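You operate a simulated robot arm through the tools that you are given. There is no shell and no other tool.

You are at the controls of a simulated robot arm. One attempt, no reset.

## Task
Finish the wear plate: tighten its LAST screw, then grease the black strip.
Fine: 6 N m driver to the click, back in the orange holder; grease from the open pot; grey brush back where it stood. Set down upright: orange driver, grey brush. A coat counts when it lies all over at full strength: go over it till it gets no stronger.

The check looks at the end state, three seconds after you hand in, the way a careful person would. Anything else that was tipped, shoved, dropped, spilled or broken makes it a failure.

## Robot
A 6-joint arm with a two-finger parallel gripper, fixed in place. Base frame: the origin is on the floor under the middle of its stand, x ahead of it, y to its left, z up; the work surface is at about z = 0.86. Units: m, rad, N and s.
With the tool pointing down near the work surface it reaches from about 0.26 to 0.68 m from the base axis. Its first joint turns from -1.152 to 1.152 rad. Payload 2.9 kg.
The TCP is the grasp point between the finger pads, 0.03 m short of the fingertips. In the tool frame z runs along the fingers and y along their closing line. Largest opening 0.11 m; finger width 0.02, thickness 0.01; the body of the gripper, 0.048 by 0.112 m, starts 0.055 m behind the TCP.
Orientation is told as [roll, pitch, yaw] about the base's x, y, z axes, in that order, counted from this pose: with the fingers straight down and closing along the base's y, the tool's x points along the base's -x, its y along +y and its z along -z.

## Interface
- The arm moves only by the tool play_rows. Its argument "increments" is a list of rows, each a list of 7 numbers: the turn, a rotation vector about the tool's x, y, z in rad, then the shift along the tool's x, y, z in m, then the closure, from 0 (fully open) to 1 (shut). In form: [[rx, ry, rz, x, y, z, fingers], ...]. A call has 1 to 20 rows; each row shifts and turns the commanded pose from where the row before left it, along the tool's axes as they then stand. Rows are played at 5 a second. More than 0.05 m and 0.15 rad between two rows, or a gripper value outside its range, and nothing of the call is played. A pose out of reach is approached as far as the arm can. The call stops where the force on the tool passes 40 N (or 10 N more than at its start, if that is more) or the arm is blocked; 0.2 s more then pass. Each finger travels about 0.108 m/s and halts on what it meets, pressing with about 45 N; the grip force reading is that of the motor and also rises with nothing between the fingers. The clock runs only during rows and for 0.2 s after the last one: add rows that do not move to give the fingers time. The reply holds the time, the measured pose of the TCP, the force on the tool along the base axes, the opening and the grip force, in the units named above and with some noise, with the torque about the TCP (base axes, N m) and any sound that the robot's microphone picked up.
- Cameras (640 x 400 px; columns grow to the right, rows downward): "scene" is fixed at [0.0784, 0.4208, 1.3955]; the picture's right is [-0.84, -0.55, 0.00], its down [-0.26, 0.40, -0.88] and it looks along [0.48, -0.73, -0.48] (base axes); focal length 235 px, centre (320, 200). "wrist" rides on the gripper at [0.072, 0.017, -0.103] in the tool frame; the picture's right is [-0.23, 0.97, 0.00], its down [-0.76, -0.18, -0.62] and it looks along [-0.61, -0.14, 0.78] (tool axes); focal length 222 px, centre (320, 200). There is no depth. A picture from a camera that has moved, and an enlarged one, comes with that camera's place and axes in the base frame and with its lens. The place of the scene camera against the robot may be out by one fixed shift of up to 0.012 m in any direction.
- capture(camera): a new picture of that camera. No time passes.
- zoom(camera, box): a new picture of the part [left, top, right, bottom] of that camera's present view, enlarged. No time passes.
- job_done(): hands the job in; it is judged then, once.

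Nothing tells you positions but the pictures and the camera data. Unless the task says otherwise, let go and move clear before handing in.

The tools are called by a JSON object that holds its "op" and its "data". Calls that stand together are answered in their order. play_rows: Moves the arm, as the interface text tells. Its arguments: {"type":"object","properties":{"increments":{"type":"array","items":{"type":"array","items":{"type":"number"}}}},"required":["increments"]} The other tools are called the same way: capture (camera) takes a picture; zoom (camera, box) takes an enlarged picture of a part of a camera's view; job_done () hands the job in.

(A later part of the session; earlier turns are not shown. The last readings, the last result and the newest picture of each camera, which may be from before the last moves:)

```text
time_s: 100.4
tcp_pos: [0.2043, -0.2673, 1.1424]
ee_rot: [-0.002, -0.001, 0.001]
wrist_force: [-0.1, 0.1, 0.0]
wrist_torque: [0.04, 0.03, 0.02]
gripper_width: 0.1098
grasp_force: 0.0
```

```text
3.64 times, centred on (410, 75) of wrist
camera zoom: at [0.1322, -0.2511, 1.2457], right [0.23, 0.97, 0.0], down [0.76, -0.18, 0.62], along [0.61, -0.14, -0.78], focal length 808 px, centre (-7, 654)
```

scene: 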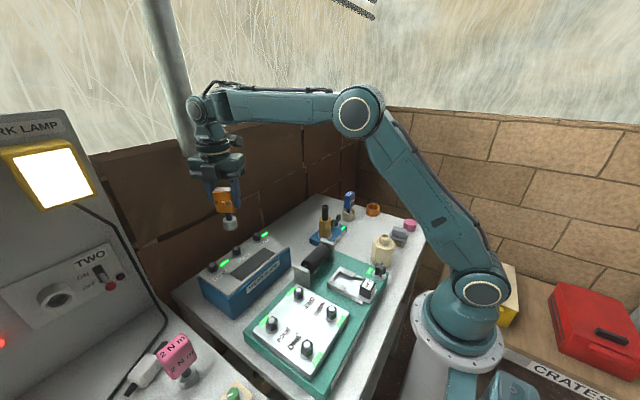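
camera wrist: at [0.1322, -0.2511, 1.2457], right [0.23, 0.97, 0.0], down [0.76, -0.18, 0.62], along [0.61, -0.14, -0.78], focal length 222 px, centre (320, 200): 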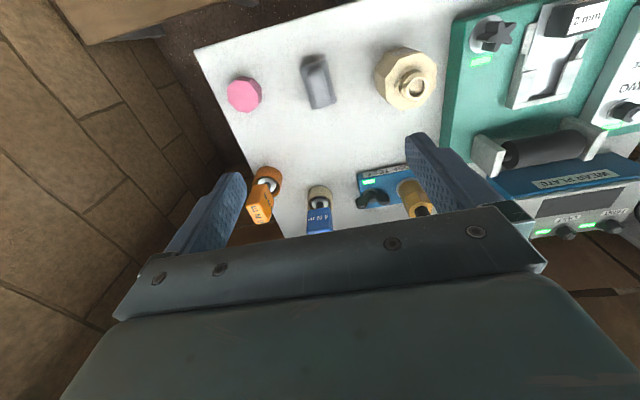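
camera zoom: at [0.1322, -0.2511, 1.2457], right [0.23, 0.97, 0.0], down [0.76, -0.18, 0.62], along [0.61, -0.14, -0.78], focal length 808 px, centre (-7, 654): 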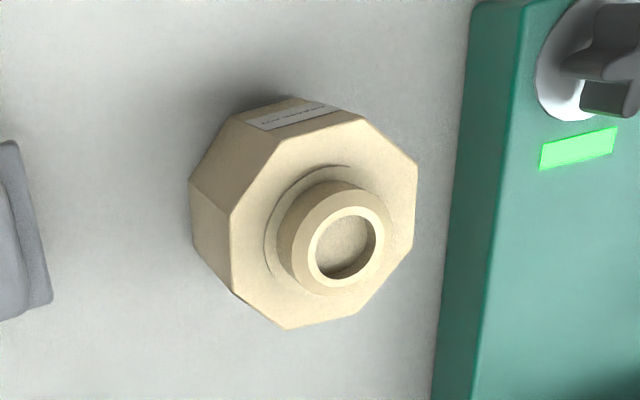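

The pot's label faces the robot and is visible from here; I'll zoom in to read it.

{"op": "zoom", "data": {"camera": "wrist", "box": [385, 40, 420, 62]}}

{"op": "zoom", "data": {"camera": "wrist", "box": [390, 42, 412, 56]}}

```text
16.00 times, centred on (402, 51) of wrist
camera zoom: at [0.1322, -0.2511, 1.2457], right [0.23, 0.97, 0.0], down [0.76, -0.18, 0.62], along [0.61, -0.14, -0.78], focal length 3554 px, centre (-1000, 2584)
```

zoom: 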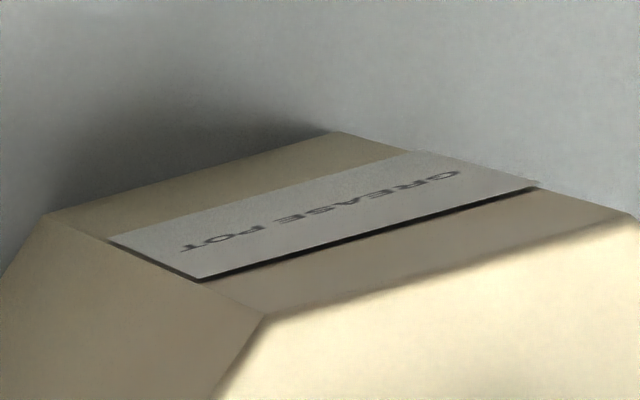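

```text
16.00 times, centred on (401, 49) of wrist
camera zoom: at [0.1322, -0.2511, 1.2457], right [0.23, 0.97, 0.0], down [0.76, -0.18, 0.62], along [0.61, -0.14, -0.78], focal length 3554 px, centre (-976, 2616)
```

zoom: 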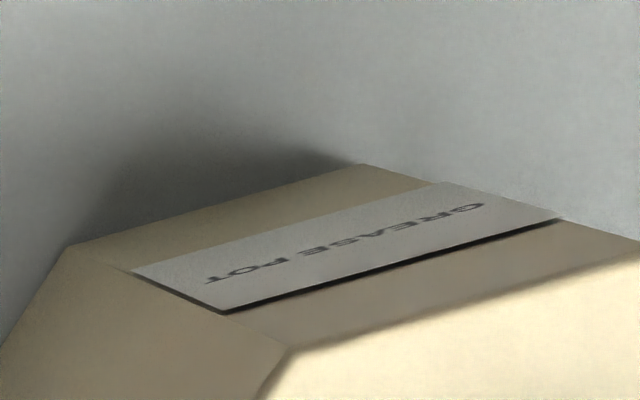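

The label reads GREASE POT, so the cream pot with the open neck is right. The brush plate is centred near (0.202, -0.269), handle top at z ≈ 0.913, long axis nearly along x; I'll look at its tufts closely.

{"op": "zoom", "data": {"camera": "scene", "box": [390, 224, 412, 250]}}

{"op": "zoom", "data": {"camera": "scene", "box": [372, 228, 392, 248]}}

```text
15.38 times, centred on (401, 237) of scene
camera zoom: at [0.0784, 0.4208, 1.3955], right [-0.84, -0.55, 0.0], down [-0.26, 0.4, -0.88], along [0.48, -0.73, -0.48], focal length 3614 px, centre (-926, -369)
```

zoom: 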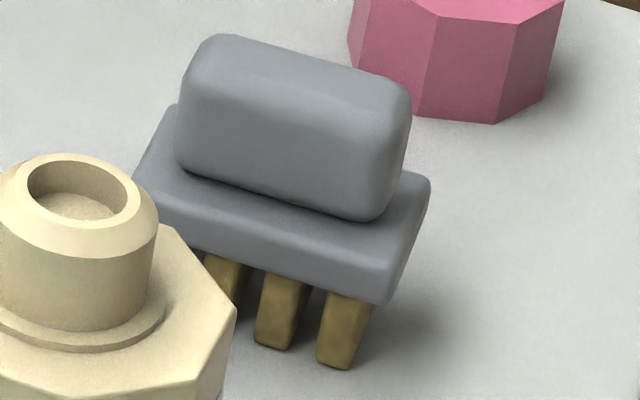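

```text
16.00 times, centred on (382, 238) of scene
camera zoom: at [0.0784, 0.4208, 1.3955], right [-0.84, -0.55, 0.0], down [-0.26, 0.4, -0.88], along [0.48, -0.73, -0.48], focal length 3759 px, centre (-672, -408)
```

zoom: 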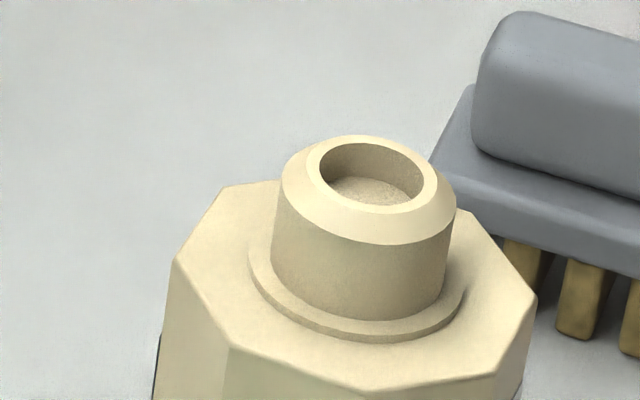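

The pot mouth is at about (0.216, -0.155, 0.959), and the strip spans x 0.454–0.494, y 0.07–0.19, so the brush (0.06 m long in x) covers its width in one sweep along y. I'll align to the brush with the fingers partly closed and go down to just above its handle.

{"op": "play_rows", "data": {"increments": [[0, 0, -0.056, 0.0025, -0.001, 0, 0.36], [0, 0, 0, 0, 0, 0.04, 0.36], [0, 0, 0, 0, 0, 0.04, 0.36], [0, 0, 0, 0, 0, 0.04, 0.36], [0, 0, 0, 0, 0, 0.035, 0.36], [0, 0, 0, 0, 0, 0, 0.36]]}}

{"op": "capture", "data": {"camera": "wrist"}}

{"op": "zoom", "data": {"camera": "scene", "box": [370, 200, 430, 260]}}

```text
time_s: 101.8
tcp_pos: [0.202, -0.2712, 0.9877]
ee_rot: [-0.002, 0.0, 0.055]
wrist_force: [0.5, 0.4, 1.2]
wrist_torque: [0.01, 0.0, -0.03]
gripper_width: 0.0705
grasp_force: 0.0
```

```text
taken
camera wrist: at [0.1287, -0.2568, 1.09], right [0.17, 0.98, 0.0], down [0.77, -0.13, 0.62], along [0.61, -0.11, -0.78], focal length 222 px, centre (320, 200)
```

wrist: 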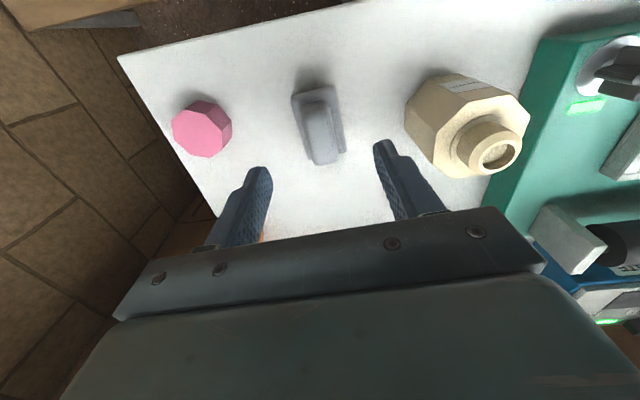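

```text
6.67 times, centred on (400, 230) of scene
camera zoom: at [0.0784, 0.4208, 1.3955], right [-0.84, -0.55, 0.0], down [-0.26, 0.4, -0.88], along [0.48, -0.73, -0.48], focal length 1566 px, centre (-213, 0)
```

zoom: 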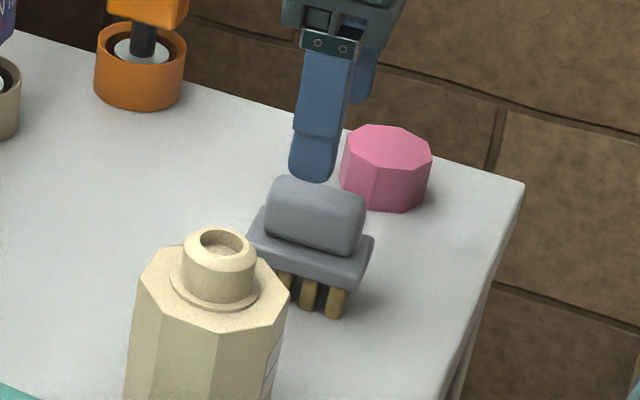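

{"op": "zoom", "data": {"camera": "wrist", "box": [260, 60, 400, 200]}}

```text
2.86 times, centred on (330, 130) of wrist
camera zoom: at [0.1287, -0.2568, 1.09], right [0.17, 0.98, 0.0], down [0.77, -0.13, 0.62], along [0.61, -0.11, -0.78], focal length 635 px, centre (291, 400)
```

zoom: 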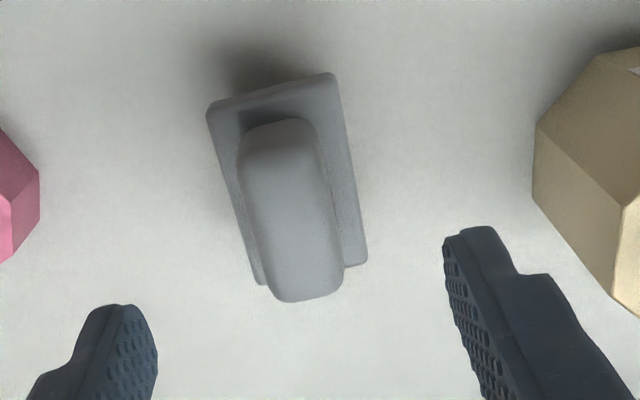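

The handle is centred between the fingers and aligned. Lowering to TCP z ≈ 0.929 so the tips stay above the brush plate, then closing.

{"op": "play_rows", "data": {"increments": [[0, 0, 0, 0, 0.001, 0.02, 0.36], [0, 0, 0, 0, 0, 0.02, 0.36], [0, 0, 0, 0, 0, 0.018, 0.36], [0, 0, 0, 0, 0, 0, 0.36]]}}

{"op": "zoom", "data": {"camera": "scene", "box": [380, 215, 420, 255]}}

{"op": "zoom", "data": {"camera": "wrist", "box": [240, 80, 420, 240]}}

```text
time_s: 102.8
tcp_pos: [0.2005, -0.2694, 0.9283]
ee_rot: [-0.001, -0.001, 0.058]
wrist_force: [-0.2, 0.4, 0.4]
wrist_torque: [0.0, 0.01, 0.01]
gripper_width: 0.07
grasp_force: 0.0
```

```text
10.00 times, centred on (400, 235) of scene
camera zoom: at [0.0784, 0.4208, 1.3955], right [-0.84, -0.55, 0.0], down [-0.26, 0.4, -0.88], along [0.48, -0.73, -0.48], focal length 2349 px, centre (-480, -150)
```

zoom: 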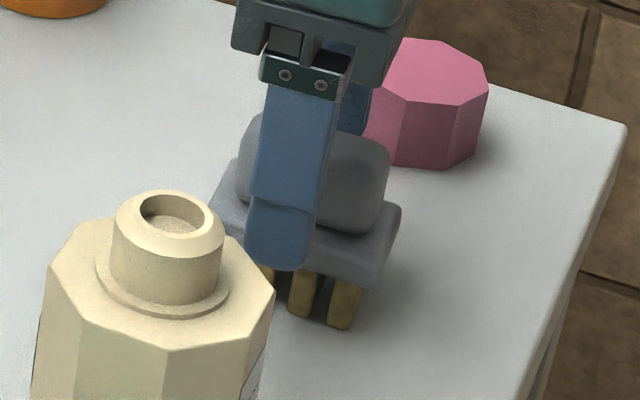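

```text
2.50 times, centred on (330, 160) of wrist
camera zoom: at [0.1289, -0.2555, 1.0322], right [0.17, 0.98, 0.0], down [0.77, -0.13, 0.62], along [0.61, -0.11, -0.78], focal length 555 px, centre (295, 300)
```

zoom: 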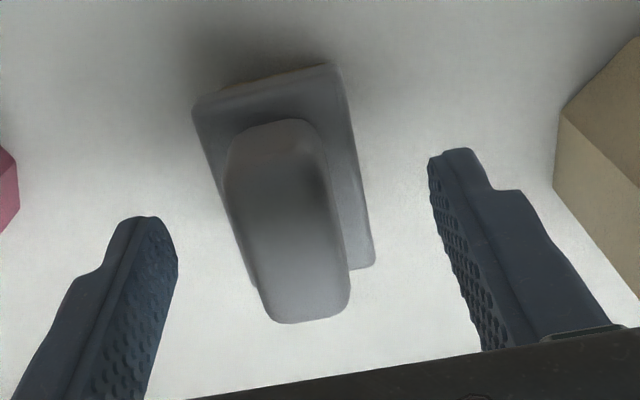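

{"op": "play_rows", "data": {"increments": [[0, 0, 0, 0, 0, -0.002, 0.36], [0, 0, 0, 0, 0, 0, 0.6], [0, 0, 0, 0, 0, 0, 0.8], [0, 0, 0, 0, 0, 0, 1], [0, 0, 0, 0, 0, 0, 1], [0, 0, 0, 0, 0, 0, 1]]}}

{"op": "zoom", "data": {"camera": "scene", "box": [380, 215, 420, 255]}}

{"op": "zoom", "data": {"camera": "wrist", "box": [240, 80, 420, 240]}}

```text
time_s: 104.2
tcp_pos: [0.2022, -0.2692, 0.9321]
ee_rot: [-0.003, 0.001, 0.056]
wrist_force: [0.3, 0.3, -0.2]
wrist_torque: [-0.02, -0.04, -0.02]
gripper_width: 0.0232
grasp_force: 45.3
```

```text
10.00 times, centred on (400, 235) of scene
camera zoom: at [0.0784, 0.4208, 1.3955], right [-0.84, -0.55, 0.0], down [-0.26, 0.4, -0.88], along [0.48, -0.73, -0.48], focal length 2349 px, centre (-480, -150)
```

zoom: 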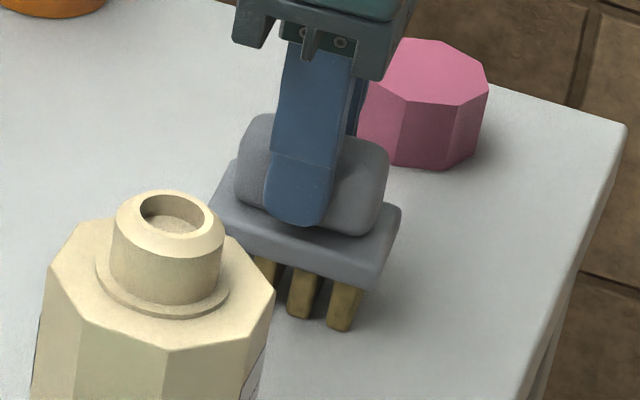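

```text
2.50 times, centred on (330, 160) of wrist
camera zoom: at [0.1288, -0.2554, 1.0347], right [0.17, 0.98, 0.0], down [0.77, -0.13, 0.62], along [0.61, -0.11, -0.78], focal length 555 px, centre (295, 300)
```

zoom: 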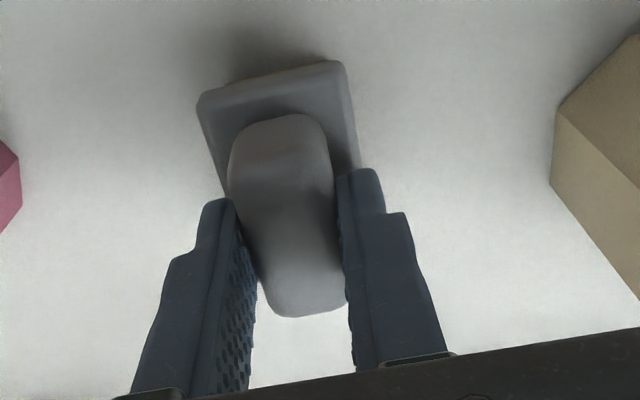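

Gripped at 0.023 m. I note the standing place: TCP (0.202, -0.269, 0.931), yaw 0.056. Lifting and looking at the tufts from below.

{"op": "play_rows", "data": {"increments": [[0, 0, 0, 0, 0, -0.01, 1], [0, 0, 0, 0, 0, -0.03, 1], [0, 0, 0, 0, 0, -0.04, 1], [0, 0, 0, 0, 0, -0.04, 1], [0, 0, 0, 0, 0, -0.04, 1], [0, 0, 0, 0, 0, 0, 1]]}}

{"op": "zoom", "data": {"camera": "scene", "box": [370, 160, 430, 240]}}

{"op": "capture", "data": {"camera": "wrist"}}

```text
time_s: 105.6
tcp_pos: [0.2018, -0.2698, 1.0918]
ee_rot: [0.0, 0.0, 0.056]
wrist_force: [0.1, 0.2, -1.0]
wrist_torque: [0.01, -0.02, -0.01]
gripper_width: 0.023
grasp_force: 44.7
```

```text
5.00 times, centred on (400, 200) of scene
camera zoom: at [0.0784, 0.4208, 1.3955], right [-0.84, -0.55, 0.0], down [-0.26, 0.4, -0.88], along [0.48, -0.73, -0.48], focal length 1175 px, centre (-80, 200)
```

zoom: 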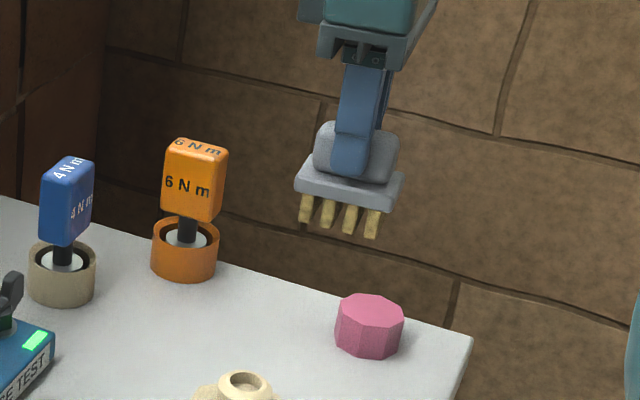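

```text
taken
camera wrist: at [0.1298, -0.2552, 1.1949], right [0.17, 0.98, 0.0], down [0.77, -0.13, 0.62], along [0.61, -0.11, -0.78], focal length 222 px, centre (320, 200)
```

wrist: 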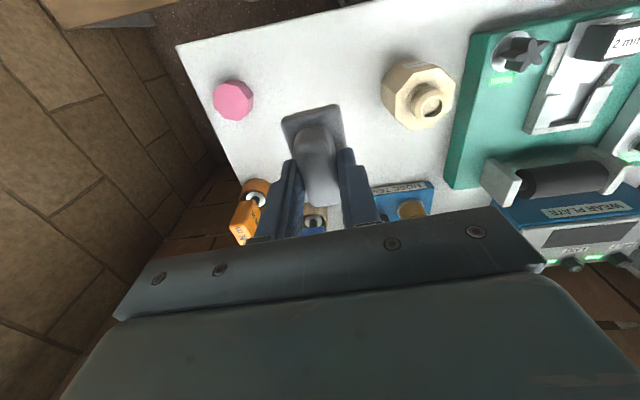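

{"op": "zoom", "data": {"camera": "scene", "box": [393, 190, 419, 212]}}

{"op": "zoom", "data": {"camera": "wrist", "box": [370, 40, 470, 140]}}

```text
16.00 times, centred on (406, 201) of scene
camera zoom: at [0.0784, 0.4208, 1.3955], right [-0.84, -0.55, 0.0], down [-0.26, 0.4, -0.88], along [0.48, -0.73, -0.48], focal length 3759 px, centre (-1056, 184)
```

zoom: 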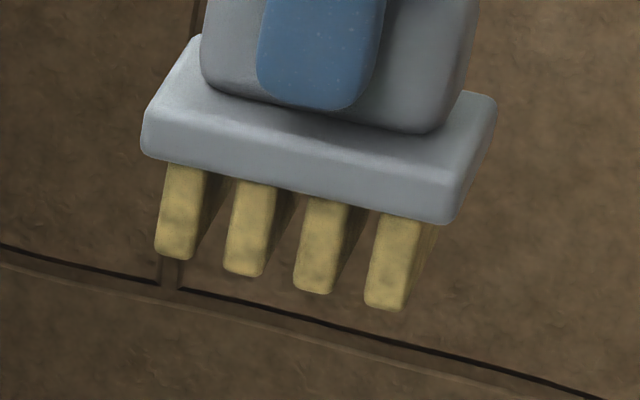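

```text
4.00 times, centred on (420, 90) of wrist
camera zoom: at [0.1298, -0.2552, 1.1949], right [0.17, 0.98, 0.0], down [0.77, -0.13, 0.62], along [0.61, -0.11, -0.78], focal length 888 px, centre (-80, 640)
```

zoom: 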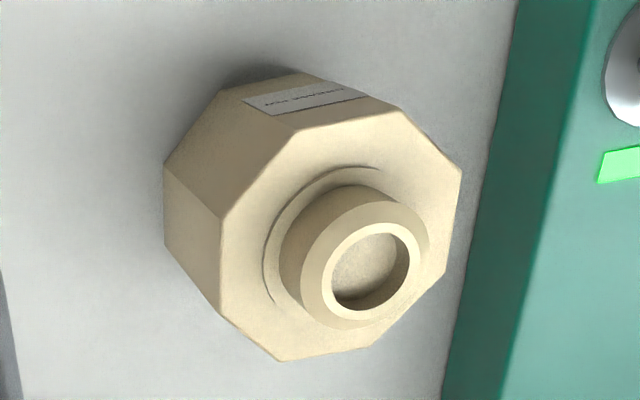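

The brush carries four brass tufts over about 0.059 m. I'll move it above the pot mouth, staying high, and check the alignment.

{"op": "play_rows", "data": {"increments": [[0, 0, 0, -0.00515, 0.02845, 0, 1], [0, 0, 0, -0.00515, 0.02845, 0, 1], [0, 0, 0, -0.00515, 0.02845, 0, 1], [0, 0, 0, -0.00515, 0.02845, 0, 1], [0, 0, 0, 0, 0, 0, 1], [0, 0, 0, 0, 0, 0, 1]]}}

{"op": "capture", "data": {"camera": "wrist"}}

{"op": "zoom", "data": {"camera": "scene", "box": [340, 170, 430, 270]}}

```text
time_s: 107.0
tcp_pos: [0.2158, -0.1551, 1.0917]
ee_rot: [0.0, 0.001, 0.056]
wrist_force: [0.6, 0.4, -1.6]
wrist_torque: [0.03, 0.01, 0.03]
gripper_width: 0.0232
grasp_force: 45.1
```

```text
taken
camera wrist: at [0.1428, -0.1406, 1.1949], right [0.17, 0.98, 0.0], down [0.77, -0.13, 0.62], along [0.61, -0.11, -0.78], focal length 222 px, centre (320, 200)
```

wrist: 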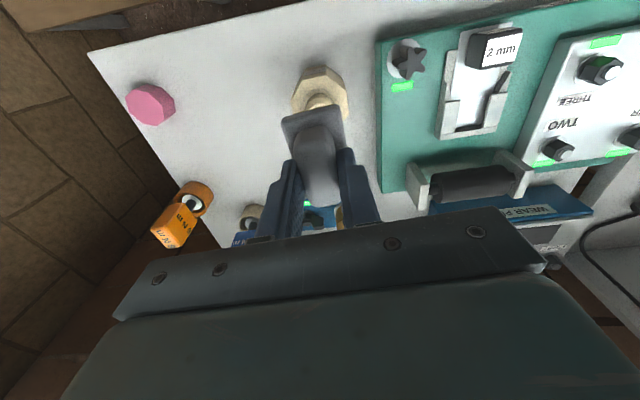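

```text
4.00 times, centred on (385, 220) of scene
camera zoom: at [0.0784, 0.4208, 1.3955], right [-0.84, -0.55, 0.0], down [-0.26, 0.4, -0.88], along [0.48, -0.73, -0.48], focal length 940 px, centre (60, 120)
```

zoom: 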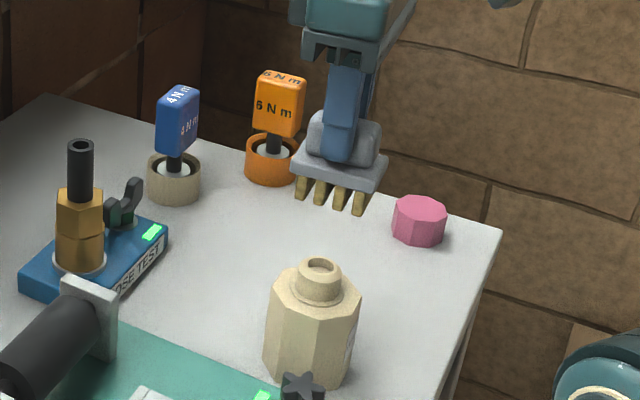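

Aligned over the mouth by both views. I'll lower to just above the rim, then in small steps until the tufts meet the pot.

{"op": "play_rows", "data": {"increments": [[0, 0, 0, 0, 0, 0.02, 1], [0, 0, 0, 0, 0, 0.02, 1], [0, 0, 0, 0, 0, 0.014, 1], [0, 0, 0, 0, 0, 0, 1]]}}

{"op": "zoom", "data": {"camera": "scene", "box": [360, 205, 400, 255]}}

{"op": "zoom", "data": {"camera": "wrist", "box": [250, 50, 390, 190]}}

```text
time_s: 108.0
tcp_pos: [0.216, -0.1549, 1.0368]
ee_rot: [-0.002, 0.002, 0.057]
wrist_force: [0.3, -0.2, -1.1]
wrist_torque: [-0.03, -0.01, -0.01]
gripper_width: 0.0231
grasp_force: 44.9
```

```text
8.00 times, centred on (380, 230) of scene
camera zoom: at [0.0784, 0.4208, 1.3955], right [-0.84, -0.55, 0.0], down [-0.26, 0.4, -0.88], along [0.48, -0.73, -0.48], focal length 1879 px, centre (-160, -40)
```

zoom: 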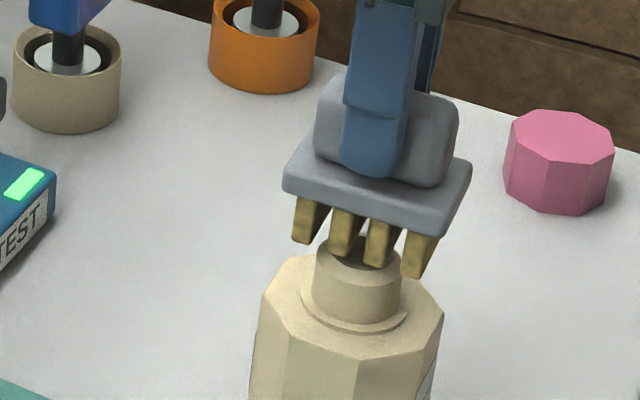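

```text
2.86 times, centred on (320, 120) of wrist
camera zoom: at [0.1426, -0.1405, 1.1405], right [0.17, 0.98, 0.0], down [0.77, -0.13, 0.62], along [0.61, -0.11, -0.78], focal length 635 px, centre (320, 429)
```

zoom: 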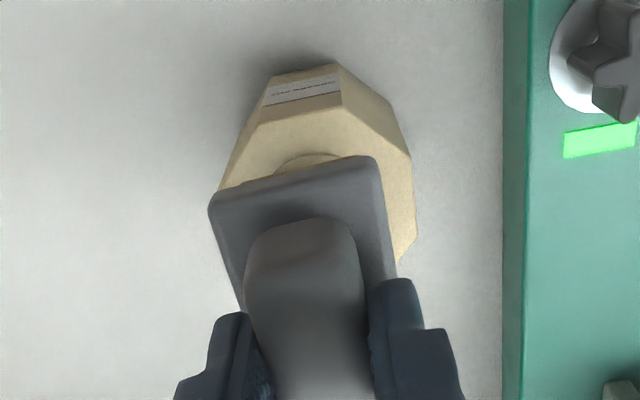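

{"op": "play_rows", "data": {"increments": [[0, 0, 0, 0, 0, 0.002, 1], [0, 0, 0, 0, 0, 0.002, 1], [0, 0, 0, 0, 0, 0.002, 1], [0, 0, 0, 0, 0, 0, 1]]}}

{"op": "zoom", "data": {"camera": "scene", "box": [365, 215, 395, 250]}}

```text
time_s: 109.0
tcp_pos: [0.2156, -0.1544, 1.0323]
ee_rot: [-0.001, 0.002, 0.056]
wrist_force: [-0.5, 0.0, -0.9]
wrist_torque: [-0.02, -0.01, 0.02]
gripper_width: 0.023
grasp_force: 45.5
```

```text
11.43 times, centred on (380, 232) of scene
camera zoom: at [0.0784, 0.4208, 1.3955], right [-0.84, -0.55, 0.0], down [-0.26, 0.4, -0.88], along [0.48, -0.73, -0.48], focal length 2685 px, centre (-366, -171)
```

zoom: 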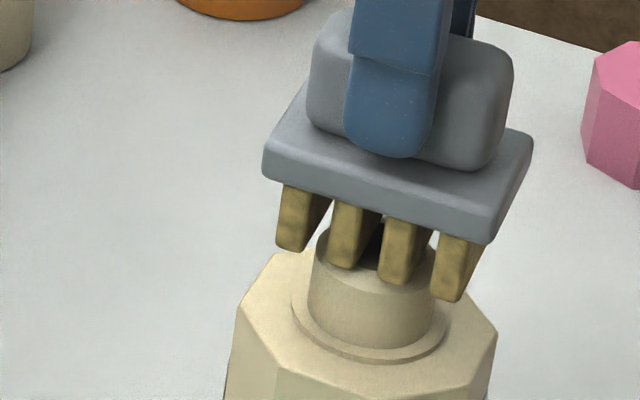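

{"op": "play_rows", "data": {"increments": [[0, 0, 0, 0, 0, 0.002, 1], [0, 0, 0, 0, 0, 0.002, 1], [0, 0, 0, 0, 0, 0, 1]]}}

{"op": "play_rows", "data": {"increments": [[0, 0, 0, 0, 0, 0.001, 1], [0, 0, 0, 0, 0, 0, 1]]}}

{"op": "zoom", "data": {"camera": "scene", "box": [365, 215, 395, 250]}}

```text
time_s: 109.7
tcp_pos: [0.2162, -0.1552, 1.0296]
ee_rot: [-0.003, -0.002, 0.056]
wrist_force: [-1.7, 1.0, 6.5]
wrist_torque: [-0.01, 0.14, -0.03]
gripper_width: 0.0229
grasp_force: 45.2
stopped in row 3: the force on the tool passed its limit at 43 N (the readings are from after the stop); the commanded pose is now the measured one
```

```text
time_s: 110.3
tcp_pos: [0.2167, -0.1541, 1.0292]
ee_rot: [-0.006, -0.003, 0.055]
wrist_force: [-5.8, 5.9, 39.8]
wrist_torque: [0.53, 0.52, -0.04]
gripper_width: 0.0229
grasp_force: 45.3
```

```text
11.43 times, centred on (380, 232) of scene
camera zoom: at [0.078, 0.4211, 1.3955], right [-0.84, -0.55, 0.0], down [-0.26, 0.4, -0.88], along [0.48, -0.73, -0.48], focal length 2685 px, centre (-366, -171)
```

zoom: 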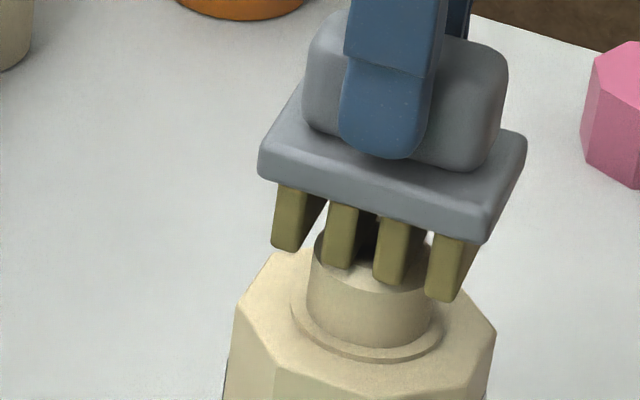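

The tufts touch the rim and have turned a smooth olive, which looks like grease. I'll back off at once and check the tufts and the pot.

{"op": "play_rows", "data": {"increments": [[0, 0, 0, 0, 0, -0.003, 1], [0, 0, 0, 0, 0, -0.01, 1], [0, 0, 0, 0, 0, -0.03, 1], [0, 0, 0, 0, 0, -0.03, 1], [0, 0, 0, 0, 0, 0, 1]]}}

{"op": "zoom", "data": {"camera": "scene", "box": [360, 200, 400, 250]}}

{"op": "zoom", "data": {"camera": "wrist", "box": [250, 50, 390, 190]}}

```text
time_s: 111.5
tcp_pos: [0.2159, -0.1546, 1.1022]
ee_rot: [-0.004, -0.003, 0.055]
wrist_force: [-0.7, -0.4, -0.5]
wrist_torque: [-0.01, 0.0, 0.02]
gripper_width: 0.023
grasp_force: 45.1
```

```text
8.00 times, centred on (380, 225) of scene
camera zoom: at [0.0784, 0.4208, 1.3955], right [-0.84, -0.55, 0.0], down [-0.26, 0.4, -0.88], along [0.48, -0.73, -0.48], focal length 1879 px, centre (-160, 0)
```

zoom: 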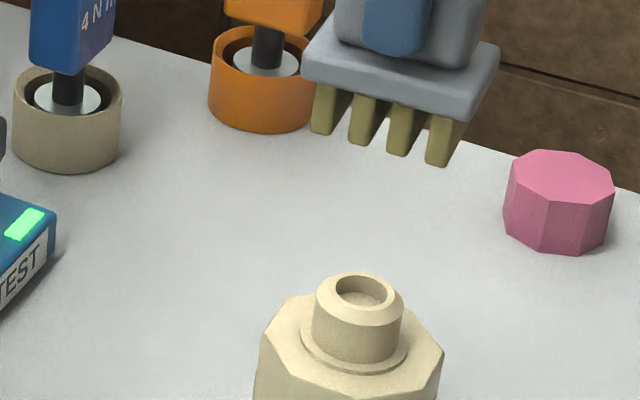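

```text
2.86 times, centred on (320, 120) of wrist
camera zoom: at [0.1432, -0.1405, 1.2052], right [0.17, 0.98, 0.0], down [0.77, -0.13, 0.62], along [0.61, -0.11, -0.78], focal length 635 px, centre (320, 429)
```

zoom: 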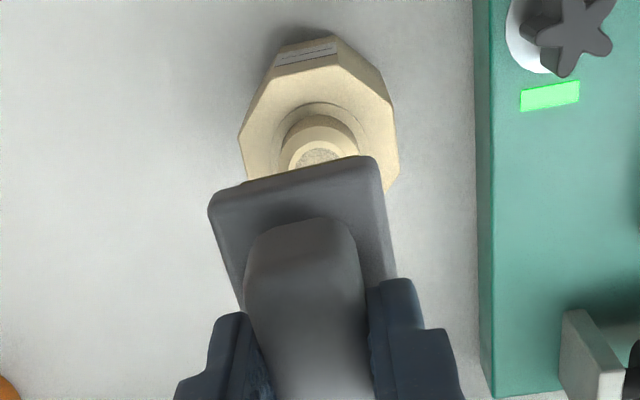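

The tufts are loaded and the pot hasn't moved. Next I'll level the tool, raise, and carry the brush over to the strip's near end.

{"op": "play_rows", "data": {"increments": [[-0.004, 0.003, 0.055, 0, 0, -0.03, 1], [0, 0, 0, -0.0325, 0.0306, 0, 1], [0, 0, 0, -0.0325, 0.0306, 0, 1], [0, 0, 0, -0.0325, 0.0306, 0, 1], [0, 0, 0, -0.0325, 0.0306, 0, 1], [0, 0, 0, -0.0325, 0.0306, 0, 1], [0, 0, 0, -0.0325, 0.0306, 0, 1], [0, 0, 0, -0.0325, 0.0306, 0, 1], [0, 0, 0, -0.0325, 0.0306, 0, 1], [0, 0, 0, 0, 0, 0, 1], [0, 0, 0, 0, 0, 0, 1]]}}

{"op": "capture", "data": {"camera": "wrist"}}

{"op": "zoom", "data": {"camera": "scene", "box": [180, 170, 330, 300]}}

```text
time_s: 113.9
tcp_pos: [0.476, 0.0899, 1.1319]
ee_rot: [0.0, 0.001, 0.0]
wrist_force: [0.5, 0.4, -0.9]
wrist_torque: [0.02, 0.01, 0.03]
gripper_width: 0.0229
grasp_force: 44.9
```

```text
taken
camera wrist: at [0.4039, 0.1078, 1.2359], right [0.23, 0.97, 0.0], down [0.76, -0.18, 0.62], along [0.61, -0.14, -0.78], focal length 222 px, centre (320, 200)
```

wrist: 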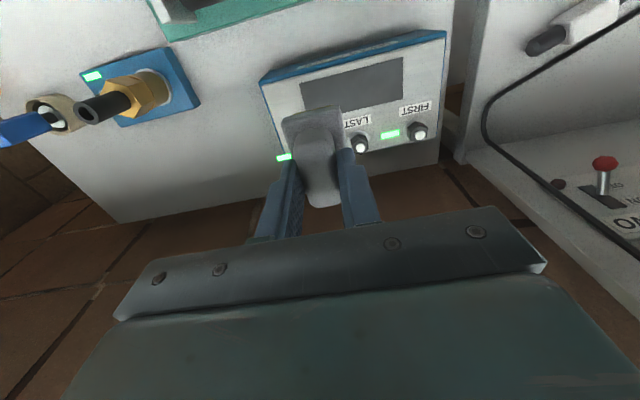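

```text
3.08 times, centred on (255, 235) of scene
camera zoom: at [0.0784, 0.4208, 1.3955], right [-0.84, -0.55, 0.0], down [-0.26, 0.4, -0.88], along [0.48, -0.73, -0.48], focal length 723 px, centre (520, 92)
```

zoom: 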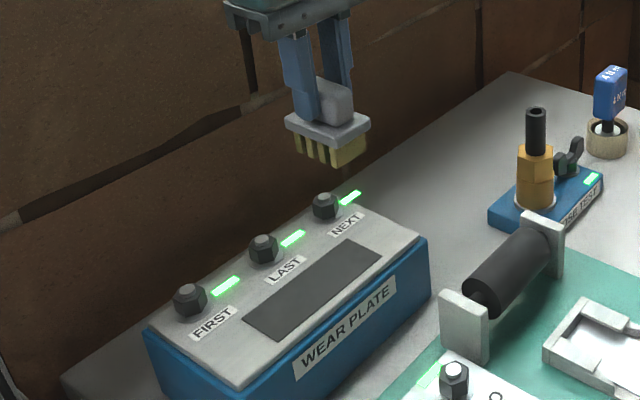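

{"op": "zoom", "data": {"camera": "scene", "box": [244, 205, 278, 227]}}

{"op": "zoom", "data": {"camera": "wrist", "box": [240, 40, 460, 180]}}

```text
16.00 times, centred on (261, 216) of scene
camera zoom: at [0.0784, 0.4208, 1.3955], right [-0.84, -0.55, 0.0], down [-0.26, 0.4, -0.88], along [0.48, -0.73, -0.48], focal length 3759 px, centre (1264, -56)
```

zoom: 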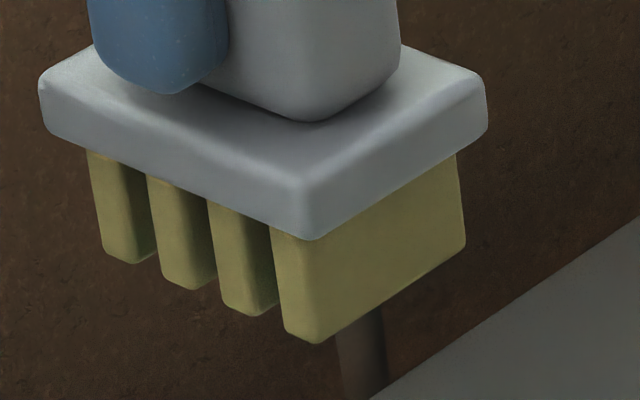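

```text
2.86 times, centred on (350, 110) of wrist
camera zoom: at [0.4039, 0.1078, 1.2359], right [0.23, 0.97, 0.0], down [0.76, -0.18, 0.62], along [0.61, -0.14, -0.78], focal length 635 px, centre (234, 457)
```

zoom: 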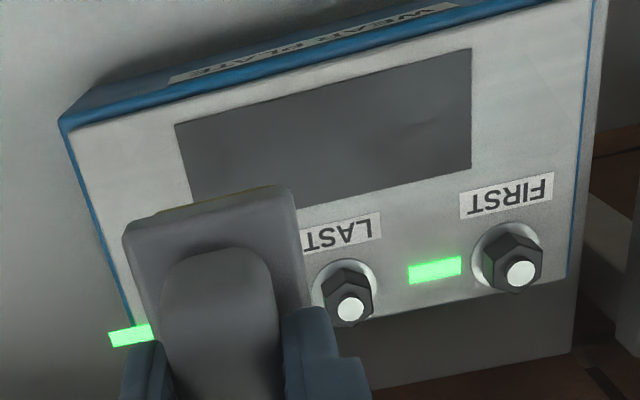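

The tufts are slabs running across the brush, all coated. Turning the brush 90° puts the slabs across the strip so sweeping along y leaves no gaps; I'll do that here in the air.

{"op": "play_rows", "data": {"increments": [[0, 0, -0.1428, 0, 0, 0, 1], [0, 0, -0.1428, 0, 0, 0, 1], [0, 0, -0.1428, 0, 0, 0, 1], [0, 0, -0.1428, 0, 0, 0, 1], [0, 0, -0.1428, 0, 0, 0, 1], [0, 0, -0.1428, 0, 0, 0, 1], [0, 0, -0.1428, 0, 0, 0, 1], [0, 0, -0.1428, 0, 0, 0, 1], [0, 0, -0.1428, 0, 0, 0, 1], [0, 0, -0.1428, 0, 0, 0, 1], [0, 0, -0.1428, 0, 0, 0, 1], [0, 0, 0, 0, 0, 0, 1], [0, 0, 0, 0, 0, 0, 1]]}}

{"op": "capture", "data": {"camera": "wrist"}}

{"op": "zoom", "data": {"camera": "wrist", "box": [200, 0, 440, 190]}}

{"op": "zoom", "data": {"camera": "scene", "box": [180, 170, 330, 300]}}

```text
time_s: 116.7
tcp_pos: [0.4772, 0.0915, 1.1307]
ee_rot: [0.002, 0.001, 1.572]
wrist_force: [0.6, 0.9, -0.2]
wrist_torque: [0.01, 0.0, -0.04]
gripper_width: 0.023
grasp_force: 44.5
```

```text
taken
camera wrist: at [0.46, 0.0187, 1.235], right [-0.97, 0.23, 0.0], down [0.18, 0.76, 0.62], along [0.14, 0.61, -0.78], focal length 222 px, centre (320, 200)
```

wrist: 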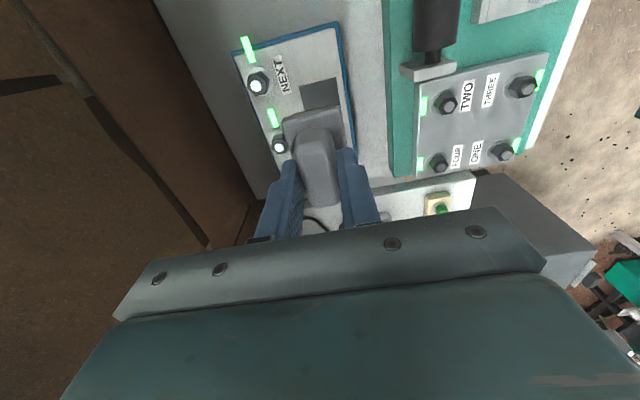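

```text
2.11 times, centred on (320, 95) of wrist
camera zoom: at [0.46, 0.0187, 1.235], right [-0.97, 0.23, 0.0], down [0.18, 0.76, 0.62], along [0.14, 0.61, -0.78], focal length 468 px, centre (320, 421)
```

zoom: 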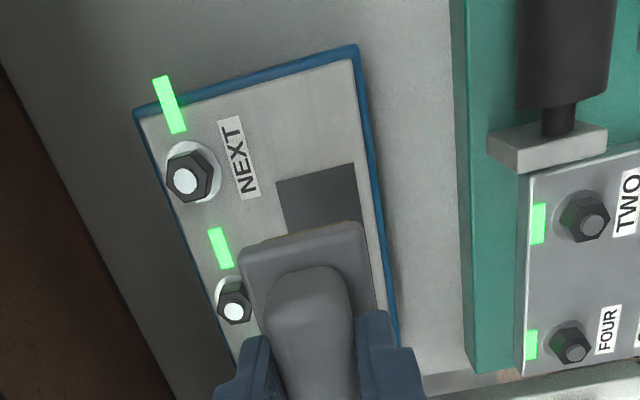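

```text
3.08 times, centred on (255, 235) of scene
camera zoom: at [0.0784, 0.4208, 1.3955], right [-0.84, -0.55, 0.0], down [-0.26, 0.4, -0.88], along [0.48, -0.73, -0.48], focal length 723 px, centre (520, 92)
```

zoom: 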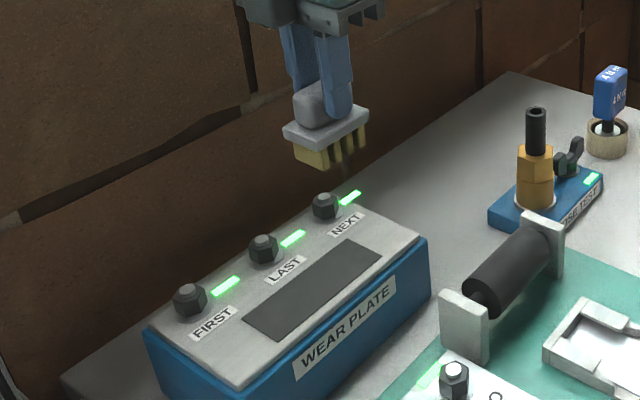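

Strip corners check out (x 0.4545–0.4975, y from 0.072). I'll set lane 1 at x ≈ 0.470, start at y ≈ 0.100, and come down close to the plate.

{"op": "play_rows", "data": {"increments": [[0, 0, 0, -0.009, 0.007, 0.02, 1], [0, 0, 0, 0, 0, 0.04, 1], [0, 0, 0, 0, 0, 0.035, 1], [0, 0, 0, 0, 0, 0.01, 1], [0, 0, 0, 0, 0, 0, 1]]}}

{"op": "zoom", "data": {"camera": "scene", "box": [200, 210, 310, 300]}}

{"op": "zoom", "data": {"camera": "wrist", "box": [200, 0, 440, 190]}}

```text
time_s: 117.9
tcp_pos: [0.4689, 0.0987, 1.0259]
ee_rot: [0.002, 0.001, 1.57]
wrist_force: [-0.5, 0.6, -0.8]
wrist_torque: [0.03, -0.01, 0.05]
gripper_width: 0.0234
grasp_force: 45.0
```

```text
4.44 times, centred on (255, 255) of scene
camera zoom: at [0.0784, 0.4208, 1.3955], right [-0.84, -0.55, 0.0], down [-0.26, 0.4, -0.88], along [0.48, -0.73, -0.48], focal length 1044 px, centre (609, -44)
```

zoom: 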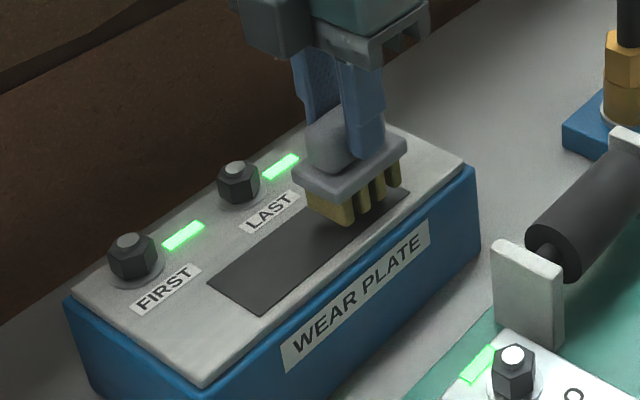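

```text
2.11 times, centred on (320, 95) of wrist
camera zoom: at [0.4531, 0.0271, 1.1294], right [-0.97, 0.23, 0.0], down [0.18, 0.76, 0.62], along [0.14, 0.61, -0.78], focal length 468 px, centre (320, 421)
```

zoom: 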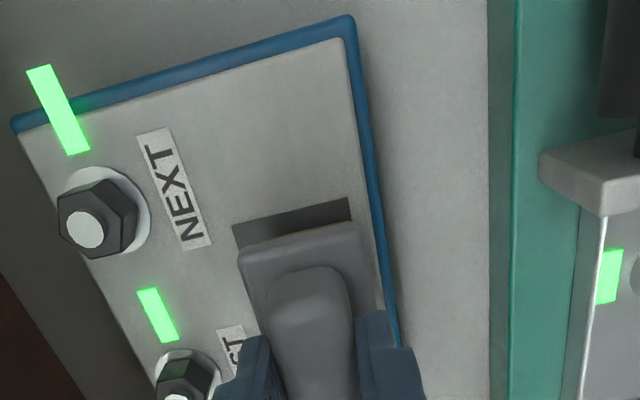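

{"op": "play_rows", "data": {"increments": [[0, 0, 0, 0, 0, 0.004, 1], [0, 0, 0, 0, 0, 0.002, 1], [0, 0, 0, 0, 0, 0.001, 1], [0, 0, 0, 0, 0, 0, 1]]}}

{"op": "play_rows", "data": {"increments": [[0, 0, 0, 0, 0, 0.001, 1], [0, 0, 0, 0, 0, 0, 1]]}}

{"op": "play_rows", "data": {"increments": [[0, 0, 0, 0, 0, 0.001, 1], [0, 0, 0, 0, 0, 0, 1]]}}

```text
time_s: 118.9
tcp_pos: [0.469, 0.0992, 1.0201]
ee_rot: [0.003, 0.001, 1.571]
wrist_force: [0.8, -0.6, -0.4]
wrist_torque: [0.01, 0.03, 0.0]
gripper_width: 0.0235
grasp_force: 45.1
```

```text
time_s: 119.5
tcp_pos: [0.4691, 0.0985, 1.0183]
ee_rot: [0.003, -0.001, 1.57]
wrist_force: [0.4, -0.7, -0.4]
wrist_torque: [-0.05, 0.01, -0.02]
gripper_width: 0.0231
grasp_force: 45.0
```

```text
time_s: 120.1
tcp_pos: [0.4694, 0.0995, 1.0172]
ee_rot: [0.003, -0.001, 1.57]
wrist_force: [0.5, 1.1, -0.7]
wrist_torque: [0.01, -0.01, -0.02]
gripper_width: 0.0227
grasp_force: 45.0
```

{"op": "play_rows", "data": {"increments": [[0, 0, 0, 0, 0, 0.001, 1], [0, 0, 0, 0, 0, 0, 1]]}}

{"op": "play_rows", "data": {"increments": [[0, 0, 0, 0, 0, 0.001, 1], [0, 0, 0, 0, 0, 0, 1]]}}

{"op": "zoom", "data": {"camera": "scene", "box": [240, 225, 300, 275]}}

```text
time_s: 120.7
tcp_pos: [0.4681, 0.099, 1.0168]
ee_rot: [0.003, 0.0, 1.57]
wrist_force: [0.6, 0.0, -0.6]
wrist_torque: [0.02, 0.02, -0.01]
gripper_width: 0.0229
grasp_force: 44.8
```

```text
time_s: 121.3
tcp_pos: [0.4684, 0.0983, 1.015]
ee_rot: [0.0, 0.002, 1.572]
wrist_force: [-0.2, -0.3, -1.1]
wrist_torque: [-0.02, 0.01, 0.03]
gripper_width: 0.023
grasp_force: 45.5
```

```text
8.00 times, centred on (270, 250) of scene
camera zoom: at [0.0784, 0.4208, 1.3955], right [-0.84, -0.55, 0.0], down [-0.26, 0.4, -0.88], along [0.48, -0.73, -0.48], focal length 1879 px, centre (720, -200)
```

zoom: 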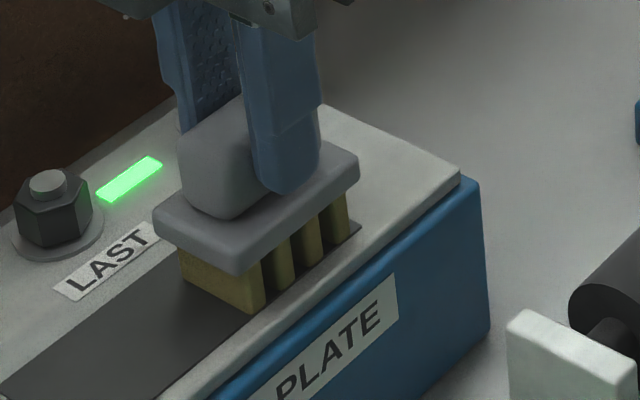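

{"op": "play_rows", "data": {"increments": [[0, 0, 0, 0, 0, 0.001, 1], [0, 0, 0, 0, 0, 0, 1]]}}

{"op": "play_rows", "data": {"increments": [[0, 0, 0, 0, 0, 0.001, 1], [0, 0, 0, 0, 0, 0, 1]]}}

```text
time_s: 121.9
tcp_pos: [0.4698, 0.1001, 1.0145]
ee_rot: [0.003, -0.001, 1.57]
wrist_force: [-1.4, -1.1, 5.0]
wrist_torque: [-0.02, -0.01, 0.03]
gripper_width: 0.0231
grasp_force: 45.6
```

```text
time_s: 122.5
tcp_pos: [0.4683, 0.0982, 1.0149]
ee_rot: [-0.002, -0.002, 1.571]
wrist_force: [-4.7, -0.8, 18.6]
wrist_torque: [-0.09, 0.26, -0.01]
gripper_width: 0.023
grasp_force: 45.4
```

Contact made at TCP z ≈ 1.0147. I'll ease to about 8 N and make the first sweep along the strip in +y.

{"op": "play_rows", "data": {"increments": [[0, 0, 0, 0, 0, -0.0007, 1], [0, 0, 0, -0.011, 0, 0, 1], [0, 0, 0, -0.011, 0, 0, 1], [0, 0, 0, -0.011, 0, 0, 1], [0, 0, 0, -0.011, 0, 0, 1], [0, 0, 0, -0.011, 0, 0, 1], [0, 0, 0, -0.011, 0, 0, 1], [0, 0, 0, 0, 0, 0, 1]]}}

{"op": "zoom", "data": {"camera": "scene", "box": [200, 215, 310, 300]}}

{"op": "capture", "data": {"camera": "wrist"}}

```text
time_s: 124.3
tcp_pos: [0.4693, 0.1646, 1.0143]
ee_rot: [0.001, -0.001, 1.571]
wrist_force: [-1.1, -6.9, 21.2]
wrist_torque: [-0.25, -0.01, -0.03]
gripper_width: 0.0229
grasp_force: 44.5
```

```text
4.71 times, centred on (255, 258) of scene
camera zoom: at [0.078, 0.4205, 1.3957], right [-0.84, -0.55, 0.0], down [-0.26, 0.4, -0.88], along [0.48, -0.73, -0.48], focal length 1106 px, centre (626, -71)
```

zoom: 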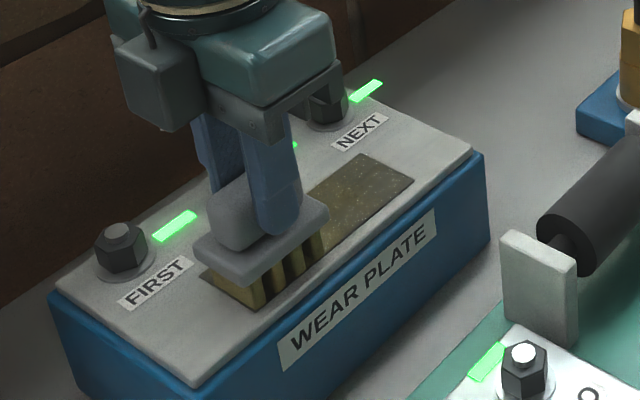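

```text
taken
camera wrist: at [0.4526, 0.0937, 1.1181], right [-0.97, 0.23, 0.0], down [0.18, 0.76, 0.62], along [0.14, 0.61, -0.78], focal length 222 px, centre (320, 200)
```

wrist: 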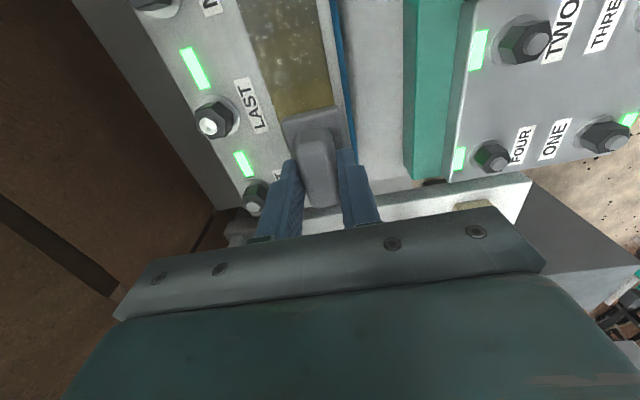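

The strip is taking a translucent yellowish coat. I'll look at the coverage closely.

{"op": "zoom", "data": {"camera": "wrist", "box": [220, 0, 370, 140]}}

{"op": "zoom", "data": {"camera": "scene", "box": [230, 235, 300, 290]}}

```text
2.86 times, centred on (295, 70) of wrist
camera zoom: at [0.4526, 0.0937, 1.1181], right [-0.97, 0.23, 0.0], down [0.18, 0.76, 0.62], along [0.14, 0.61, -0.78], focal length 635 px, centre (391, 571)
```

zoom: 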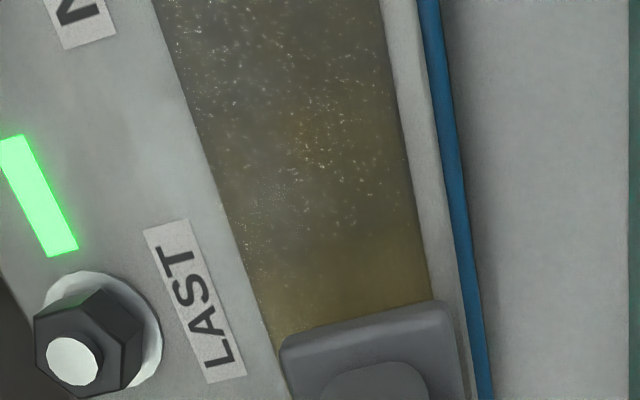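

```text
7.27 times, centred on (265, 262) of scene
camera zoom: at [0.078, 0.4205, 1.3957], right [-0.84, -0.55, 0.0], down [-0.26, 0.4, -0.88], along [0.48, -0.73, -0.48], focal length 1709 px, centre (720, -254)
```

zoom: 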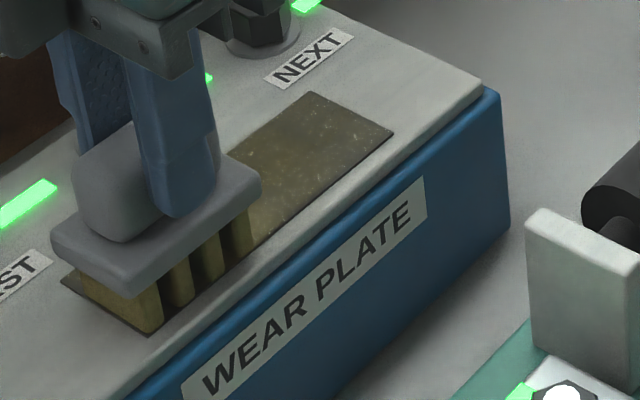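

The coat is weaker on the +x side, as expected from lane 1. I'll ease pressure slightly, step over to lane 2 (x ≈ 0.482) and sweep back.

{"op": "play_rows", "data": {"increments": [[0, 0, 0, 0, -0.004, -0.0005, 1], [0, 0, 0, 0, -0.004, 0, 1], [0, 0, 0, 0, -0.004, 0, 1], [0, 0, 0, 0.011, 0, 0, 1], [0, 0, 0, 0.011, 0, 0, 1], [0, 0, 0, 0.011, 0, 0, 1], [0, 0, 0, 0.011, 0, 0, 1], [0, 0, 0, 0.011, 0, 0, 1], [0, 0, 0, 0.011, 0, 0, 1], [0, 0, 0, 0, 0, 0, 1]]}}

{"op": "zoom", "data": {"camera": "scene", "box": [200, 215, 310, 300]}}

{"op": "zoom", "data": {"camera": "wrist", "box": [200, 0, 400, 160]}}

```text
time_s: 126.5
tcp_pos: [0.4806, 0.0995, 1.014]
ee_rot: [0.0, -0.001, 1.57]
wrist_force: [1.7, 3.1, 7.3]
wrist_torque: [0.25, -0.13, 0.03]
gripper_width: 0.023
grasp_force: 45.0
```

```text
4.71 times, centred on (255, 258) of scene
camera zoom: at [0.0783, 0.4208, 1.3955], right [-0.84, -0.55, 0.0], down [-0.26, 0.4, -0.88], along [0.48, -0.73, -0.48], focal length 1106 px, centre (626, -71)
```

zoom: 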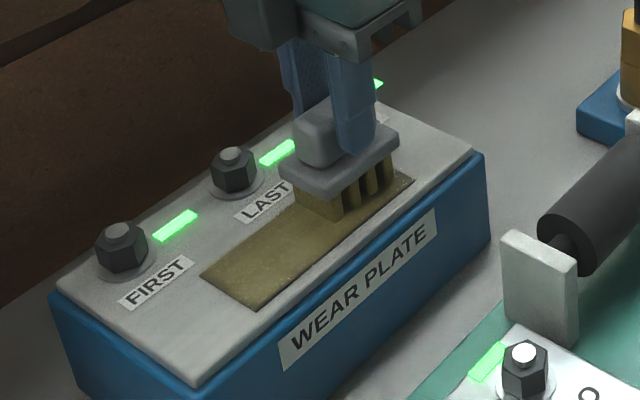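

```text
2.50 times, centred on (300, 80) of wrist
camera zoom: at [0.4645, 0.0274, 1.118], right [-0.97, 0.23, 0.0], down [0.18, 0.76, 0.62], along [0.14, 0.61, -0.78], focal length 555 px, centre (370, 500)
```

zoom: 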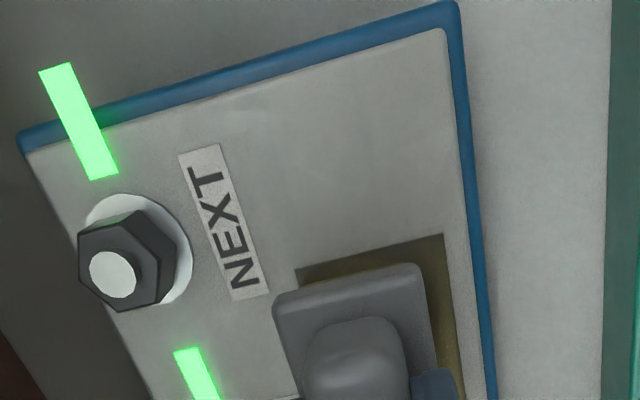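

The coat is building up well. I'll keep sweeping both lanes, extending a touch past each end.

{"op": "play_rows", "data": {"increments": [[0, 0, 0, 0.003, 0, 0, 1], [0, 0, 0, -0.012, 0, 0, 1], [0, 0, 0, -0.012, 0, 0, 1], [0, 0, 0, -0.012, 0, 0, 1], [0, 0, 0, -0.012, 0, 0, 1], [0, 0, 0, -0.012, 0, 0, 1], [0, 0, 0, -0.012, 0, 0, 1], [0, 0, 0, 0, 0.004, 0, 1], [0, 0, 0, 0, 0.004, 0, 1], [0, 0, 0, 0, 0.004, 0, 1], [0, 0, 0, 0.012, 0, 0, 1], [0, 0, 0, 0.012, 0, 0, 1], [0, 0, 0, 0.012, 0, 0, 1], [0, 0, 0, 0.012, 0, 0, 1], [0, 0, 0, 0.012, 0, 0, 1], [0, 0, 0, 0.012, 0, 0, 1], [0, 0, 0, 0, 0, 0, 1]]}}

{"op": "zoom", "data": {"camera": "scene", "box": [200, 215, 310, 300]}}

```text
time_s: 130.1
tcp_pos: [0.4702, 0.0951, 1.0143]
ee_rot: [-0.001, -0.002, 1.571]
wrist_force: [-0.6, 1.1, 2.1]
wrist_torque: [0.05, -0.06, 0.0]
gripper_width: 0.0229
grasp_force: 44.6
```

```text
4.71 times, centred on (255, 258) of scene
camera zoom: at [0.0784, 0.4208, 1.3955], right [-0.84, -0.55, 0.0], down [-0.26, 0.4, -0.88], along [0.48, -0.73, -0.48], focal length 1106 px, centre (626, -71)
```

zoom: 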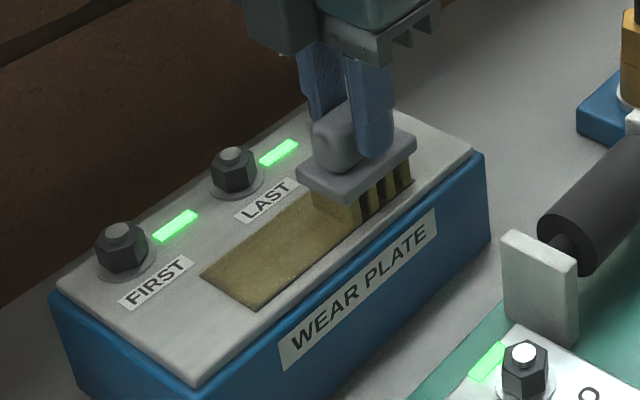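

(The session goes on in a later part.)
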